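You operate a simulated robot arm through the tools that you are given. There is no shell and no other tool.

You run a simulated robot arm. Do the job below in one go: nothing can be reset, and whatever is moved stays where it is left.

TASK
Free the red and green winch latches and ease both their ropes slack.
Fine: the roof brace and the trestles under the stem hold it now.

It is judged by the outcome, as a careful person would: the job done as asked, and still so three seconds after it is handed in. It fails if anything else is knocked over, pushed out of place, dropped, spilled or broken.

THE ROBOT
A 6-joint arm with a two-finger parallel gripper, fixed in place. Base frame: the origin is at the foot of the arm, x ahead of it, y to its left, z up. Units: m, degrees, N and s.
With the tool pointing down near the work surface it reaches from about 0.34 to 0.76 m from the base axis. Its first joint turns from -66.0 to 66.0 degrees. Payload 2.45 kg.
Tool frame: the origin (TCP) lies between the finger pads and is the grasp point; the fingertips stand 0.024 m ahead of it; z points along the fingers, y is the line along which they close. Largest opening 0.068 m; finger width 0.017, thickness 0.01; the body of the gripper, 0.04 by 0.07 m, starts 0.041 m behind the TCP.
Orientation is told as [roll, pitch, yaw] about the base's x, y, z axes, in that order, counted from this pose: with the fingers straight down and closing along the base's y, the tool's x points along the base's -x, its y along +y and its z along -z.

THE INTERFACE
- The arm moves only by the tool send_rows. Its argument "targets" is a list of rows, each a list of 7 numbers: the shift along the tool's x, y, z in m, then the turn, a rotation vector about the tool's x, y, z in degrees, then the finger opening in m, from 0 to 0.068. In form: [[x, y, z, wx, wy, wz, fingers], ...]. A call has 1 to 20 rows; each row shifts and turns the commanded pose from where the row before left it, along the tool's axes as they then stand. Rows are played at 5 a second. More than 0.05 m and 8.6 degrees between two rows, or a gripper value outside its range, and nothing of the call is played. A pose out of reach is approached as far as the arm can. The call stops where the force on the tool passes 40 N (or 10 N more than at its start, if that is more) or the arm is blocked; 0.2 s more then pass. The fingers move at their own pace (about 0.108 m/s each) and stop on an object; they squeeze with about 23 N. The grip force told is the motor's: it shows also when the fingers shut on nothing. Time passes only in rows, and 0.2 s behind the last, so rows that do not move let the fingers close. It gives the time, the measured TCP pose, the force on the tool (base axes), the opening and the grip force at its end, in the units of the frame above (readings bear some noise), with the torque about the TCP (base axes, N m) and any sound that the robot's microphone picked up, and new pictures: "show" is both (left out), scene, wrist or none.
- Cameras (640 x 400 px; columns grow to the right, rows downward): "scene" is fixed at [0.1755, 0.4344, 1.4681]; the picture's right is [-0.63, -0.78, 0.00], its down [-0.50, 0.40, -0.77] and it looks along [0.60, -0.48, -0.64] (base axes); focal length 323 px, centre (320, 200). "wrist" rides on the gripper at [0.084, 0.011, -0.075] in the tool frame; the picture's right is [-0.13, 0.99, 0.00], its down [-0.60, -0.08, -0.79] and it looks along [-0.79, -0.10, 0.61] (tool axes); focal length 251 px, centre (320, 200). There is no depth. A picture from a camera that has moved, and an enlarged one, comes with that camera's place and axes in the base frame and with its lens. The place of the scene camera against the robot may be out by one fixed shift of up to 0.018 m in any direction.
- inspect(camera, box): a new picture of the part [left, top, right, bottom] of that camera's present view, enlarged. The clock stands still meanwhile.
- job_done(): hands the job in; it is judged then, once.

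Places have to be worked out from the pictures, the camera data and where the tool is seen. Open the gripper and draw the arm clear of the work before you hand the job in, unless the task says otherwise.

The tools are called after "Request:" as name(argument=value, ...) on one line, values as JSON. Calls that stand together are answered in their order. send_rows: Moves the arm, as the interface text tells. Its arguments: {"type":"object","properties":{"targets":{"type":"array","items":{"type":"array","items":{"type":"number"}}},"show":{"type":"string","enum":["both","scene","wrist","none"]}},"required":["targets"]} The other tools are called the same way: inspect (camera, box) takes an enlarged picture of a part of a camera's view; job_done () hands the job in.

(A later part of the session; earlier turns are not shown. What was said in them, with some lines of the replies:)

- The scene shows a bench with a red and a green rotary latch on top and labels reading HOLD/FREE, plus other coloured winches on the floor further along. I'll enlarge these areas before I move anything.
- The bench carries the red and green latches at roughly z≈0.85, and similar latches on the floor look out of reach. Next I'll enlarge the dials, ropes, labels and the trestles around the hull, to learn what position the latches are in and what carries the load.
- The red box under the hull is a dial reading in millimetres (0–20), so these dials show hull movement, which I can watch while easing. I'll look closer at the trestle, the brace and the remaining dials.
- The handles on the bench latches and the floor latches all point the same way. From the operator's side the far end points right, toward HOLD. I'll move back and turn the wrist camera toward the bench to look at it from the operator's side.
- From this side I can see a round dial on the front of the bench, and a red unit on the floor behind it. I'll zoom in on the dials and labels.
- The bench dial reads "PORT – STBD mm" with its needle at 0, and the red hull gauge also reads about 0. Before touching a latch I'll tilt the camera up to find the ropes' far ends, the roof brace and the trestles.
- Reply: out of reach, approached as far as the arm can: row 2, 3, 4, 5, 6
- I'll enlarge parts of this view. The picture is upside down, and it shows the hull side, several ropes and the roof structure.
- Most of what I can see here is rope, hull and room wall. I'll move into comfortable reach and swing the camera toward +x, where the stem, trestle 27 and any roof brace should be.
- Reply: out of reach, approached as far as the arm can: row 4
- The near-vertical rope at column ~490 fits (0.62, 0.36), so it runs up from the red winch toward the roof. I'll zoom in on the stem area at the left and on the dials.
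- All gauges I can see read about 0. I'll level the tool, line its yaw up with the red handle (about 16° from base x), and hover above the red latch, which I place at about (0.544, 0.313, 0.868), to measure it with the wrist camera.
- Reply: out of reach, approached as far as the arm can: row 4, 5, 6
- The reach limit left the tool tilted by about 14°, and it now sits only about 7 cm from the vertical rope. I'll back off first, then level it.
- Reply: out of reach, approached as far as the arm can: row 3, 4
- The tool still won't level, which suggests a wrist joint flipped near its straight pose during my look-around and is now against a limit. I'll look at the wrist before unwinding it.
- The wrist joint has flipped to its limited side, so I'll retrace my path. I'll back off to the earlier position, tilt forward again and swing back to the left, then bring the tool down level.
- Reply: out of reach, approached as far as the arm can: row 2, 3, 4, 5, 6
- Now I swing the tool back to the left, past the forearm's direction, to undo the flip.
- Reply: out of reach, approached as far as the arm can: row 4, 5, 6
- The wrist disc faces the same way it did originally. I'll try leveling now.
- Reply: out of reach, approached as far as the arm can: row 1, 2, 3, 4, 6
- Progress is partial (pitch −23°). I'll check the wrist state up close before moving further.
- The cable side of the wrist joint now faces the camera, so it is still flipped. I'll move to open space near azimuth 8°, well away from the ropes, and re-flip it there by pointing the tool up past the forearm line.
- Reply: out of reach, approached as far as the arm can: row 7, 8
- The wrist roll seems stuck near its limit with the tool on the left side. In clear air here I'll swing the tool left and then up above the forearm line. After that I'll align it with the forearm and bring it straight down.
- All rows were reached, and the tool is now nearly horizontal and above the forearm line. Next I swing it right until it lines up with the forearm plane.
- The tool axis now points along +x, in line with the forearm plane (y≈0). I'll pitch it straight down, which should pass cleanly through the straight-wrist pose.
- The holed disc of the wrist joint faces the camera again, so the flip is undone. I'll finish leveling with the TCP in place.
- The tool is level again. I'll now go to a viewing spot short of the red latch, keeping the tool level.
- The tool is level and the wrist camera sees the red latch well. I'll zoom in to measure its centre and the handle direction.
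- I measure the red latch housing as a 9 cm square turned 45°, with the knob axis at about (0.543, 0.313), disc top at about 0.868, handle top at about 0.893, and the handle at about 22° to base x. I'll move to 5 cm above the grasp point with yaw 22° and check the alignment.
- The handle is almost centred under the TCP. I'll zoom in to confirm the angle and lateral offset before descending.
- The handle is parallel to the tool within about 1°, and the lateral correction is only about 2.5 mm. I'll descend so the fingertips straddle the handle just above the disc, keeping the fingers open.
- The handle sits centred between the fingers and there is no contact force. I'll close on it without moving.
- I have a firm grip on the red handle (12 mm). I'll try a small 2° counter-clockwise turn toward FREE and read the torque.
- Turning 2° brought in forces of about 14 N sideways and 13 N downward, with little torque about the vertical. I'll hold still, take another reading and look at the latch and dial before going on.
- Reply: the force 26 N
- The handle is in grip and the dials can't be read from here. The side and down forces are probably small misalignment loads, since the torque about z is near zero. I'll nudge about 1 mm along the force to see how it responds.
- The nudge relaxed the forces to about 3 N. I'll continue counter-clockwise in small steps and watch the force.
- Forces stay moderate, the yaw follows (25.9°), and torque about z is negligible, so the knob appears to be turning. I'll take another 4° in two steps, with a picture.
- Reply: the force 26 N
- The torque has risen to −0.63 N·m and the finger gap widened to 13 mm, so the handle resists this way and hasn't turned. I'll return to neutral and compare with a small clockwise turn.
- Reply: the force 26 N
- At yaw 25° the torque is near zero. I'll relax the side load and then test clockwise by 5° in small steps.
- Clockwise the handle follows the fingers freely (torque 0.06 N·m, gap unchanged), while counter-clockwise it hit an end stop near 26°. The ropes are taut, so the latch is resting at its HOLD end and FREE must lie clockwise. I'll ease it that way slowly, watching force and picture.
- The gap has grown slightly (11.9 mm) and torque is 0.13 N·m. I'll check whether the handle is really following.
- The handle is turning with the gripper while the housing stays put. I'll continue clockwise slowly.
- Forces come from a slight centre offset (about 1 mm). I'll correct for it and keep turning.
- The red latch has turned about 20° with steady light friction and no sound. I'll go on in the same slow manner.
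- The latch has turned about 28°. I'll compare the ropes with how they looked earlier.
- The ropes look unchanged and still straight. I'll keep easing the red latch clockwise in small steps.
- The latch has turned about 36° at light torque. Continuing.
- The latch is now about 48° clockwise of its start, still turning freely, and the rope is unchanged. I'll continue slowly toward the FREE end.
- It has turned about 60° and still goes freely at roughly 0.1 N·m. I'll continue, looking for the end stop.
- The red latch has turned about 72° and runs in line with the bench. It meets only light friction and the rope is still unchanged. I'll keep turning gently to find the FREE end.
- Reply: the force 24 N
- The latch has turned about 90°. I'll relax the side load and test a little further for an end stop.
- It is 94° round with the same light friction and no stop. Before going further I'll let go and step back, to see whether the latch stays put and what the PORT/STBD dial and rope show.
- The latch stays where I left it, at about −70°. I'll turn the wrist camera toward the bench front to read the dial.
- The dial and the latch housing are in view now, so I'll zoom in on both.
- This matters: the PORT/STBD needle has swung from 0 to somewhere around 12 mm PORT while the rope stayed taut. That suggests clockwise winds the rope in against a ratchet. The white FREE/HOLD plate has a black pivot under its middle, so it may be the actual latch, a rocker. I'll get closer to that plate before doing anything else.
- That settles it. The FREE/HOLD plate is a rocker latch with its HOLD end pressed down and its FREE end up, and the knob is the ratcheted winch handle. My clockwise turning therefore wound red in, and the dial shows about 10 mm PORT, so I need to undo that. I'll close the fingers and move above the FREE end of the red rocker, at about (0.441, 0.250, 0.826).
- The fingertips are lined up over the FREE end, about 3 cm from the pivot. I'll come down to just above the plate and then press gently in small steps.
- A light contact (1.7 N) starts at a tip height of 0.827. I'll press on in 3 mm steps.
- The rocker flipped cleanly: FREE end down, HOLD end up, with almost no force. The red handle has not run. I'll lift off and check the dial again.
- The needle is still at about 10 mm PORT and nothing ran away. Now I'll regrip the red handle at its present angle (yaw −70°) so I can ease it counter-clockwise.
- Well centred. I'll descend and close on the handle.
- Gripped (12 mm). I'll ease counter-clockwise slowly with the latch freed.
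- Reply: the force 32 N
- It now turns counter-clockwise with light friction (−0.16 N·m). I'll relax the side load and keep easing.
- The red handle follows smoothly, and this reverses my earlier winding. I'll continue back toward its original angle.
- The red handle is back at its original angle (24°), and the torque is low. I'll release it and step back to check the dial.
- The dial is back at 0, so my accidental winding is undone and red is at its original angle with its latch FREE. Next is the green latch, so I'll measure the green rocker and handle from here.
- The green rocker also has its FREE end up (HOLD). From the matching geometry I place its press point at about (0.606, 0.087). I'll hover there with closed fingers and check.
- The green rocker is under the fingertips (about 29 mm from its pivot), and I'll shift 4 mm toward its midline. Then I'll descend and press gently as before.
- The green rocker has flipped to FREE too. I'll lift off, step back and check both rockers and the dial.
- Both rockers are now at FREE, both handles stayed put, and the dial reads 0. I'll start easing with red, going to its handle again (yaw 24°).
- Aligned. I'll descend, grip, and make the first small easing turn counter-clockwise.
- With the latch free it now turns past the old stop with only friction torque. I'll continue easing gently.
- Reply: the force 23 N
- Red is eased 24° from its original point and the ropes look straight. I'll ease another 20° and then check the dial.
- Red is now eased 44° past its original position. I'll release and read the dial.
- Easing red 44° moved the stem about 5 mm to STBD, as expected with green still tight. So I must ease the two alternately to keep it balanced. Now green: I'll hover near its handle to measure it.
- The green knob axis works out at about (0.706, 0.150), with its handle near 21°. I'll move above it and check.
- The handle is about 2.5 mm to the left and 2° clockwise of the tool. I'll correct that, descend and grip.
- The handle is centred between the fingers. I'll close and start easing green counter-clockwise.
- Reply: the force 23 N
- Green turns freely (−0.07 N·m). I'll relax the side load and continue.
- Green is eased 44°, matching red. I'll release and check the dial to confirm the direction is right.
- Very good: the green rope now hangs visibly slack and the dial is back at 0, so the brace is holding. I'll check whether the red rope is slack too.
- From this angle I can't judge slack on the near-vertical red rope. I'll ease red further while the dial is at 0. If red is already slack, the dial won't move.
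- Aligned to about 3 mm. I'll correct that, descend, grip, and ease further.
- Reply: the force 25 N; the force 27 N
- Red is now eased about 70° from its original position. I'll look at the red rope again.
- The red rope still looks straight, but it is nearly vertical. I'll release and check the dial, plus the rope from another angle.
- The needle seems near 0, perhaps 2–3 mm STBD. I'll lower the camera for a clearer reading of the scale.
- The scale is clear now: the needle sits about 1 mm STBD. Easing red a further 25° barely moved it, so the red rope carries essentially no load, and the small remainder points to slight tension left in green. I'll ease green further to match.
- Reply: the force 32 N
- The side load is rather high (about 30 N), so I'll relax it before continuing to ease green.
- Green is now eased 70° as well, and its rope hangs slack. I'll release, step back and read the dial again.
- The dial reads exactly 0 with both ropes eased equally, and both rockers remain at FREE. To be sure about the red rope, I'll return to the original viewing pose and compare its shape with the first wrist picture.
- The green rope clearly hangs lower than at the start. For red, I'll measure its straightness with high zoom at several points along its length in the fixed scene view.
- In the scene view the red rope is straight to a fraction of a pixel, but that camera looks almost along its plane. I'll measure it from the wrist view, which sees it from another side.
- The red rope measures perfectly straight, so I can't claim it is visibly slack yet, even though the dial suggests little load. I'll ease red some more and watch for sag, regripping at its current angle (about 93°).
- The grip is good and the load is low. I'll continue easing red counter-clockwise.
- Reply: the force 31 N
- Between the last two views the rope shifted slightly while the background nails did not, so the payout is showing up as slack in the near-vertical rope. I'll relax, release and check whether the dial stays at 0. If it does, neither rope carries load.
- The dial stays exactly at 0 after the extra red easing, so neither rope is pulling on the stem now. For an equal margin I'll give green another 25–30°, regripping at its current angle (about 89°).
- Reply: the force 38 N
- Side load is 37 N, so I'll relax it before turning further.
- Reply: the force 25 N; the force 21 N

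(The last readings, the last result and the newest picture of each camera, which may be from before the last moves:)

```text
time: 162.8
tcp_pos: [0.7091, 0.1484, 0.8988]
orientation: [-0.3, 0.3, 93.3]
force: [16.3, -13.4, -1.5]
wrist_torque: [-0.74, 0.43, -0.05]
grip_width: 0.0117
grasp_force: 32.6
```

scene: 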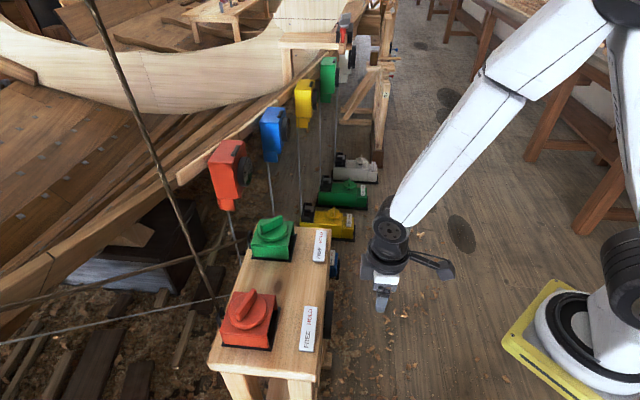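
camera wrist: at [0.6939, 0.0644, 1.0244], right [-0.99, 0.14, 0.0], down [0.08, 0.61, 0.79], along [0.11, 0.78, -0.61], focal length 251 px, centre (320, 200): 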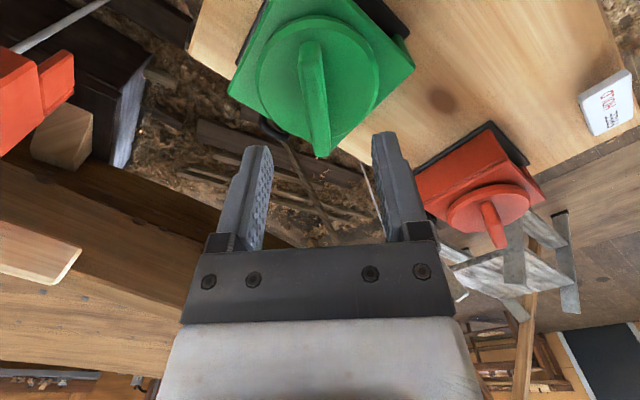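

Request:
send_rows(targets=[[0.0008, -0.0012, 0, 0, 0, 0, 0.0], [0, 0, 0, 0, 0, -2.0, 0.0], [0, 0, 0, 0, 0, -2.0, 0.0], [0, 0, 0, 0, 0, -2.0, 0.0], [0, 0, 0, 0, 0, 0, 0.0]], show="wrist")

Request:
inspect(camera="wrist", box=[190, 30, 420, 200])

```text
time: 164.0
tcp_pos: [0.7092, 0.1489, 0.8992]
orientation: [-0.2, 0.2, 99.5]
force: [-10.3, -16.8, 16.8]
wrist_torque: [0.02, 0.64, -0.06]
grip_width: 0.0119
grasp_force: 32.9
camera wrist: at [0.7114, 0.0631, 0.9752], right [-1.0, -0.04, 0.0], down [-0.02, 0.61, 0.79], along [-0.03, 0.79, -0.61], focal length 251 px, centre (320, 200)
```

wrist: 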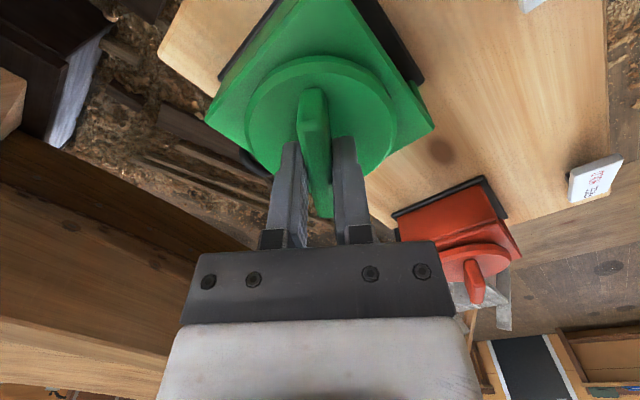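

```text
2.35 times, centred on (305, 115) of wrist
camera zoom: at [0.7114, 0.0631, 0.9752], right [-1.0, -0.04, 0.0], down [-0.02, 0.61, 0.79], along [-0.03, 0.79, -0.61], focal length 592 px, centre (355, 400)
```

zoom: 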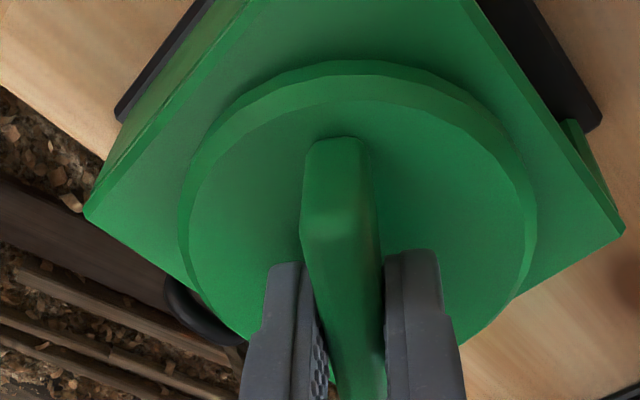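

Request:
send_rows(targets=[[0.0008, 0.0009, -0.0008, 0, 0, 0, 0.0], [0, 0, 0, 0, 0, -2.0, 0.0], [0, 0, 0, 0, 0, -2.0, 0.0], [0, 0, 0, 0, 0, -2.0, 0.0], [0, 0, 0, 0, 0, -2.0, 0.0], [0, 0, 0, 0, 0, 0, 0.0]], show="none")

```text
time: 165.4
tcp_pos: [0.7097, 0.1489, 0.9002]
orientation: [-0.3, 0.2, 107.3]
force: [7.9, -4.6, -5.0]
wrist_torque: [0.71, 0.68, -0.16]
grip_width: 0.0118
grasp_force: 32.0
```

Request:
send_rows(targets=[[0.0003, -0.0005, 0.0002, 0, 0, 0, 0.0], [0, 0, 0, 0, 0, -2.0, 0.0], [0, 0, 0, 0, 0, -2.0, 0.0], [0, 0, 0, 0, 0, -2.0, 0.0], [0, 0, 0, 0, 0, 0, 0.0]], show="none")

```text
time: 166.6
tcp_pos: [0.709, 0.1489, 0.9008]
orientation: [-0.3, 0.4, 113.4]
force: [10.4, 5.4, -7.3]
wrist_torque: [0.66, 0.77, -0.04]
grip_width: 0.0118
grasp_force: 32.4
```

Green is now eased about 94°, matching red. I'll release, lift and go back to the dial view.

Request:
send_rows(targets=[[-0.0006, -0.0006, 0.0003, 0, 0, 0, 0.0], [0, 0, 0, 0, 0, 0, 0.03], [0, 0, 0, 0, 0, 0, 0.05], [0, 0, -0.025, 0, 0, 0, 0.05], [0, 0, -0.025, 0, 0, 0, 0.05], [-0.0119, 0.037, 0, 0, 0, 0, 0.05], [-0.0119, 0.037, 0, 0, 0, 0, 0.05], [-0.0119, 0.037, 0, 0, 0, 0, 0.05], [-0.0119, 0.037, 0, 0, 0, 0, 0.05], [-0.0119, 0.037, 0, 0, 0, 0, 0.05], [-0.0119, 0.037, 0, 0, 0, 0, 0.05], [-0.0119, 0.037, 0, 0, 0, 0, 0.05], [-0.0119, 0.037, 0, 0, 0, 0, 0.05]], show="none")

Request:
send_rows(targets=[[0, 0, 0, 0, 0, 7.6, 0.05], [0, 0, 0, 0, 0, 7.6, 0.05], [0, 0, 0, 0, 0, 7.6, 0.05], [0, 0, 0, 0, 0, 7.6, 0.05], [0, 0, 0, 0, 0, 7.6, 0.05], [0, 0, 0, 0, 0, 7.6, 0.05], [0, 0, 0, 0, 0, 7.6, 0.05], [0, 0, 0, 0, 0, 7.6, 0.05], [0, 0, 0, 0, 0, 7.6, 0.05], [0.0118, -0.0119, 0.026, 0, 0, 0, 0.05], [0.0118, -0.0119, 0.026, 0, 0, 0, 0.05]])

Request:
inspect(camera="wrist", box=[220, 50, 380, 150])

Request:
inspect(camera="scene", box=[100, 200, 340, 360])

```text
time: 169.4
tcp_pos: [0.4005, 0.1194, 0.9472]
orientation: [-0.3, 0.4, 113.6]
force: [0.3, 0.1, 0.0]
wrist_torque: [0.02, 0.0, -0.01]
grip_width: 0.0501
grasp_force: 0.1
```

```text
time: 171.8
tcp_pos: [0.403, 0.0833, 0.8967]
orientation: [-0.4, -0.1, 45.0]
force: [0.3, -0.4, 0.1]
wrist_torque: [0.02, 0.01, 0.01]
grip_width: 0.0502
grasp_force: 0.1
camera wrist: at [0.334, 0.0307, 0.9721], right [-0.61, 0.79, -0.01], down [0.48, 0.37, 0.79], along [0.63, 0.48, -0.61], focal length 251 px, centre (320, 200)
```

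scene: 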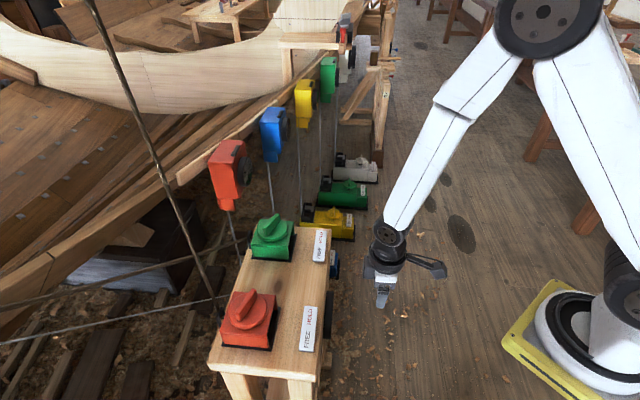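
wrist: 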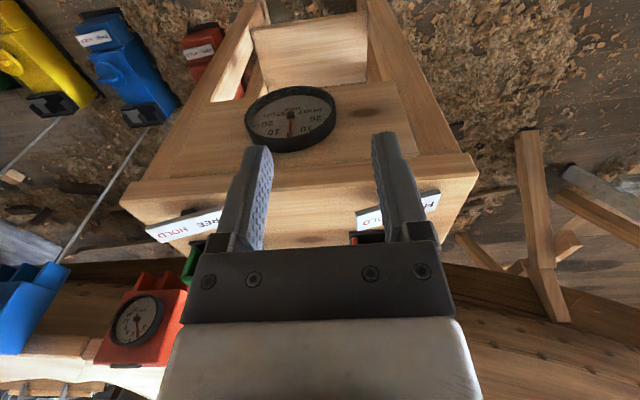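

```text
4.00 times, centred on (300, 100) of wrist
camera zoom: at [0.334, 0.0307, 0.9721], right [-0.61, 0.79, -0.01], down [0.48, 0.37, 0.79], along [0.63, 0.48, -0.61], focal length 1006 px, centre (400, 600)
```

zoom: 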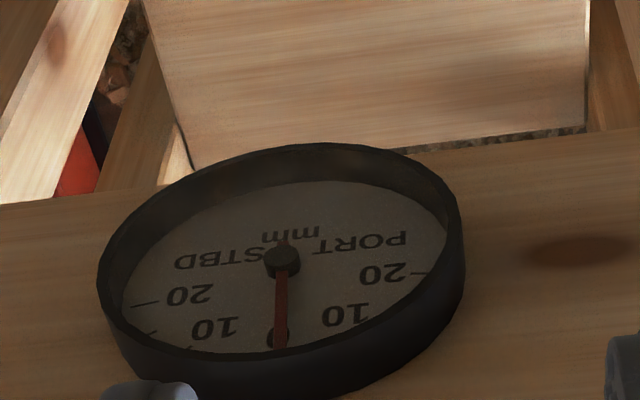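

```text
2.50 times, centred on (220, 280) of scene
camera zoom: at [0.1754, 0.4345, 1.4681], right [-0.63, -0.78, 0.0], down [-0.5, 0.4, -0.77], along [0.6, -0.48, -0.64], focal length 808 px, centre (570, 0)
```

zoom: 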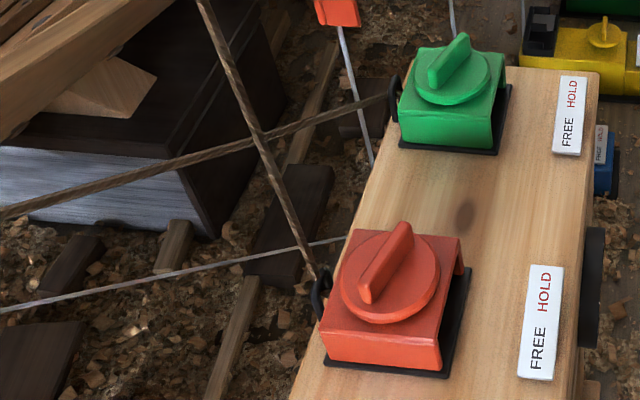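

The dial reads 0, both rockers are at FREE, both handles are eased about 93°, and the green rope hangs slack. Red carries no load, since easing it further left the dial unmoved. I'll open the gripper and draw the arm up and clear of the bench.

Request:
send_rows(targets=[[0.01, 0, -0.035, 0, 0, 0, 0.068], [0, 0, -0.04, 0, 0, 0, 0.068], [0, 0, -0.04, 0, 0, 0, 0.068], [0, 0, -0.04, 0, 0, 0, 0.068], [0, 0, -0.04, 0, 0, 0, 0.068], [0, 0, -0.04, 0, 0, 0, 0.068], [0, 0, -0.04, 0, 0, 0, 0.068], [0, 0, 0, 0, 0, 7.5, 0.068], [0, 0, 0, 0, 0, 7.5, 0.068], [0, 0, 0, 0, 0, 7.5, 0.068], [0, 0, 0, 0, 0, 7.5, 0.068], [0, 0, 0, 0, 0, 7.5, 0.068], [0, 0, 0, 0, 0, 7.5, 0.068], [0, 0, 0, 0, 0, 0, 0.068]])

Request:
inspect(camera="scene", box=[0, 0, 640, 400])

Request:
inspect(camera="scene", box=[210, 200, 370, 360])

```text
time: 174.8
tcp_pos: [0.3925, 0.0784, 1.1709]
orientation: [-0.3, -0.3, -0.1]
force: [0.6, -0.4, 1.0]
wrist_torque: [-0.02, 0.01, -0.01]
grip_width: 0.068
grasp_force: 0.1
camera wrist: at [0.3069, 0.0892, 1.2447], right [0.13, 0.99, 0.0], down [0.6, -0.08, 0.8], along [0.79, -0.1, -0.6], focal length 251 px, centre (320, 200)
```

scene: 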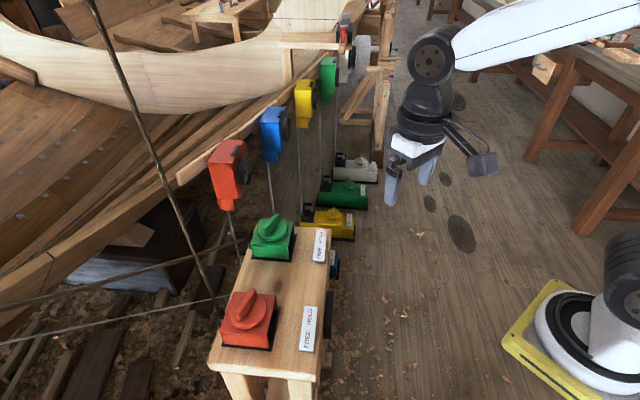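
wrist: 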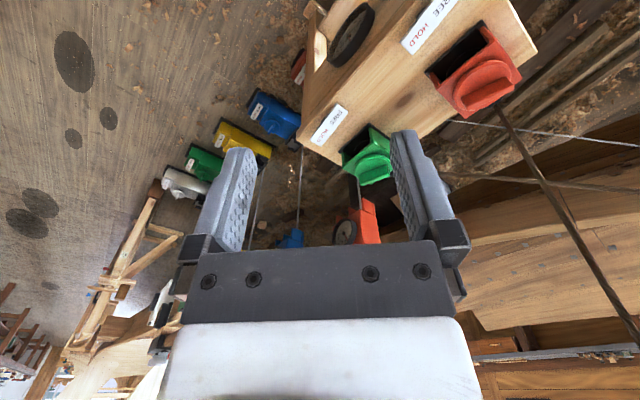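

```text
1.00 times, centred on (320, 200) of scene (not enlarged: the box is as wide or as high as the picture)
camera zoom: at [0.1755, 0.4344, 1.4681], right [-0.63, -0.78, 0.0], down [-0.5, 0.4, -0.77], along [0.6, -0.48, -0.64], focal length 323 px, centre (320, 200)
```

zoom: 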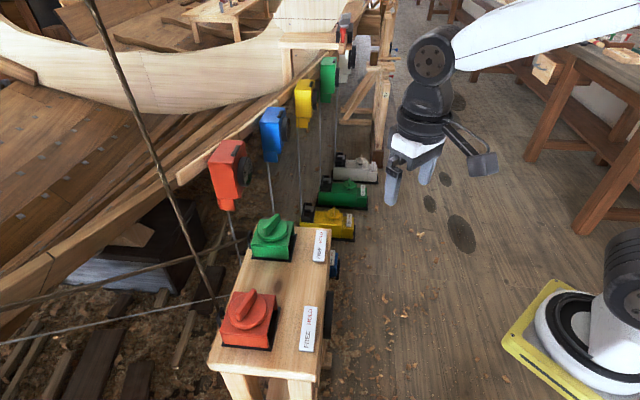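

```text
2.50 times, centred on (290, 280) of scene
camera zoom: at [0.1755, 0.4344, 1.4681], right [-0.63, -0.78, 0.0], down [-0.5, 0.4, -0.77], along [0.6, -0.48, -0.64], focal length 808 px, centre (395, 0)
```

zoom: 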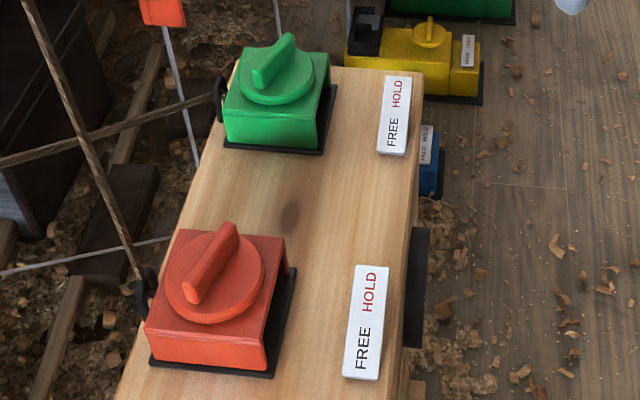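

Both latches are at FREE, both ropes are eased, the dial holds at 0, nothing else was disturbed, and the gripper is open and clear. I'm handing the job in.

Request:
job_done()

```text
The job is handed in.
```

Both winch latches are at FREE and both ropes are eased. The PORT/STBD dial reads 0, so the stem is sitting where it started.

- **Winding mistake:** I first took the red winch handle for the latch and turned it the wrong way, about 94° clockwise. That wound the red rope in and pulled the stem about 11 mm to PORT. I then found that the FREE/HOLD plates are the real latches, freed red, and wound it back until the dial was at 0 again.
- **Easing:** I eased the two ropes in turn, with both latches free. The dial reached about 6 mm STBD after the first red easing and came back to 0 once green was eased. Both handles are now about 93° past where they started.
- **Green rope:** it is visibly slack.
- **Red rope:** it runs almost straight up, so I couldn't see any sag in it. I judge it slack because easing it a further 23° did not move the dial at all.

The gripper is open and the arm is clear of the bench. I saw nothing else on or around the bench knocked or moved.
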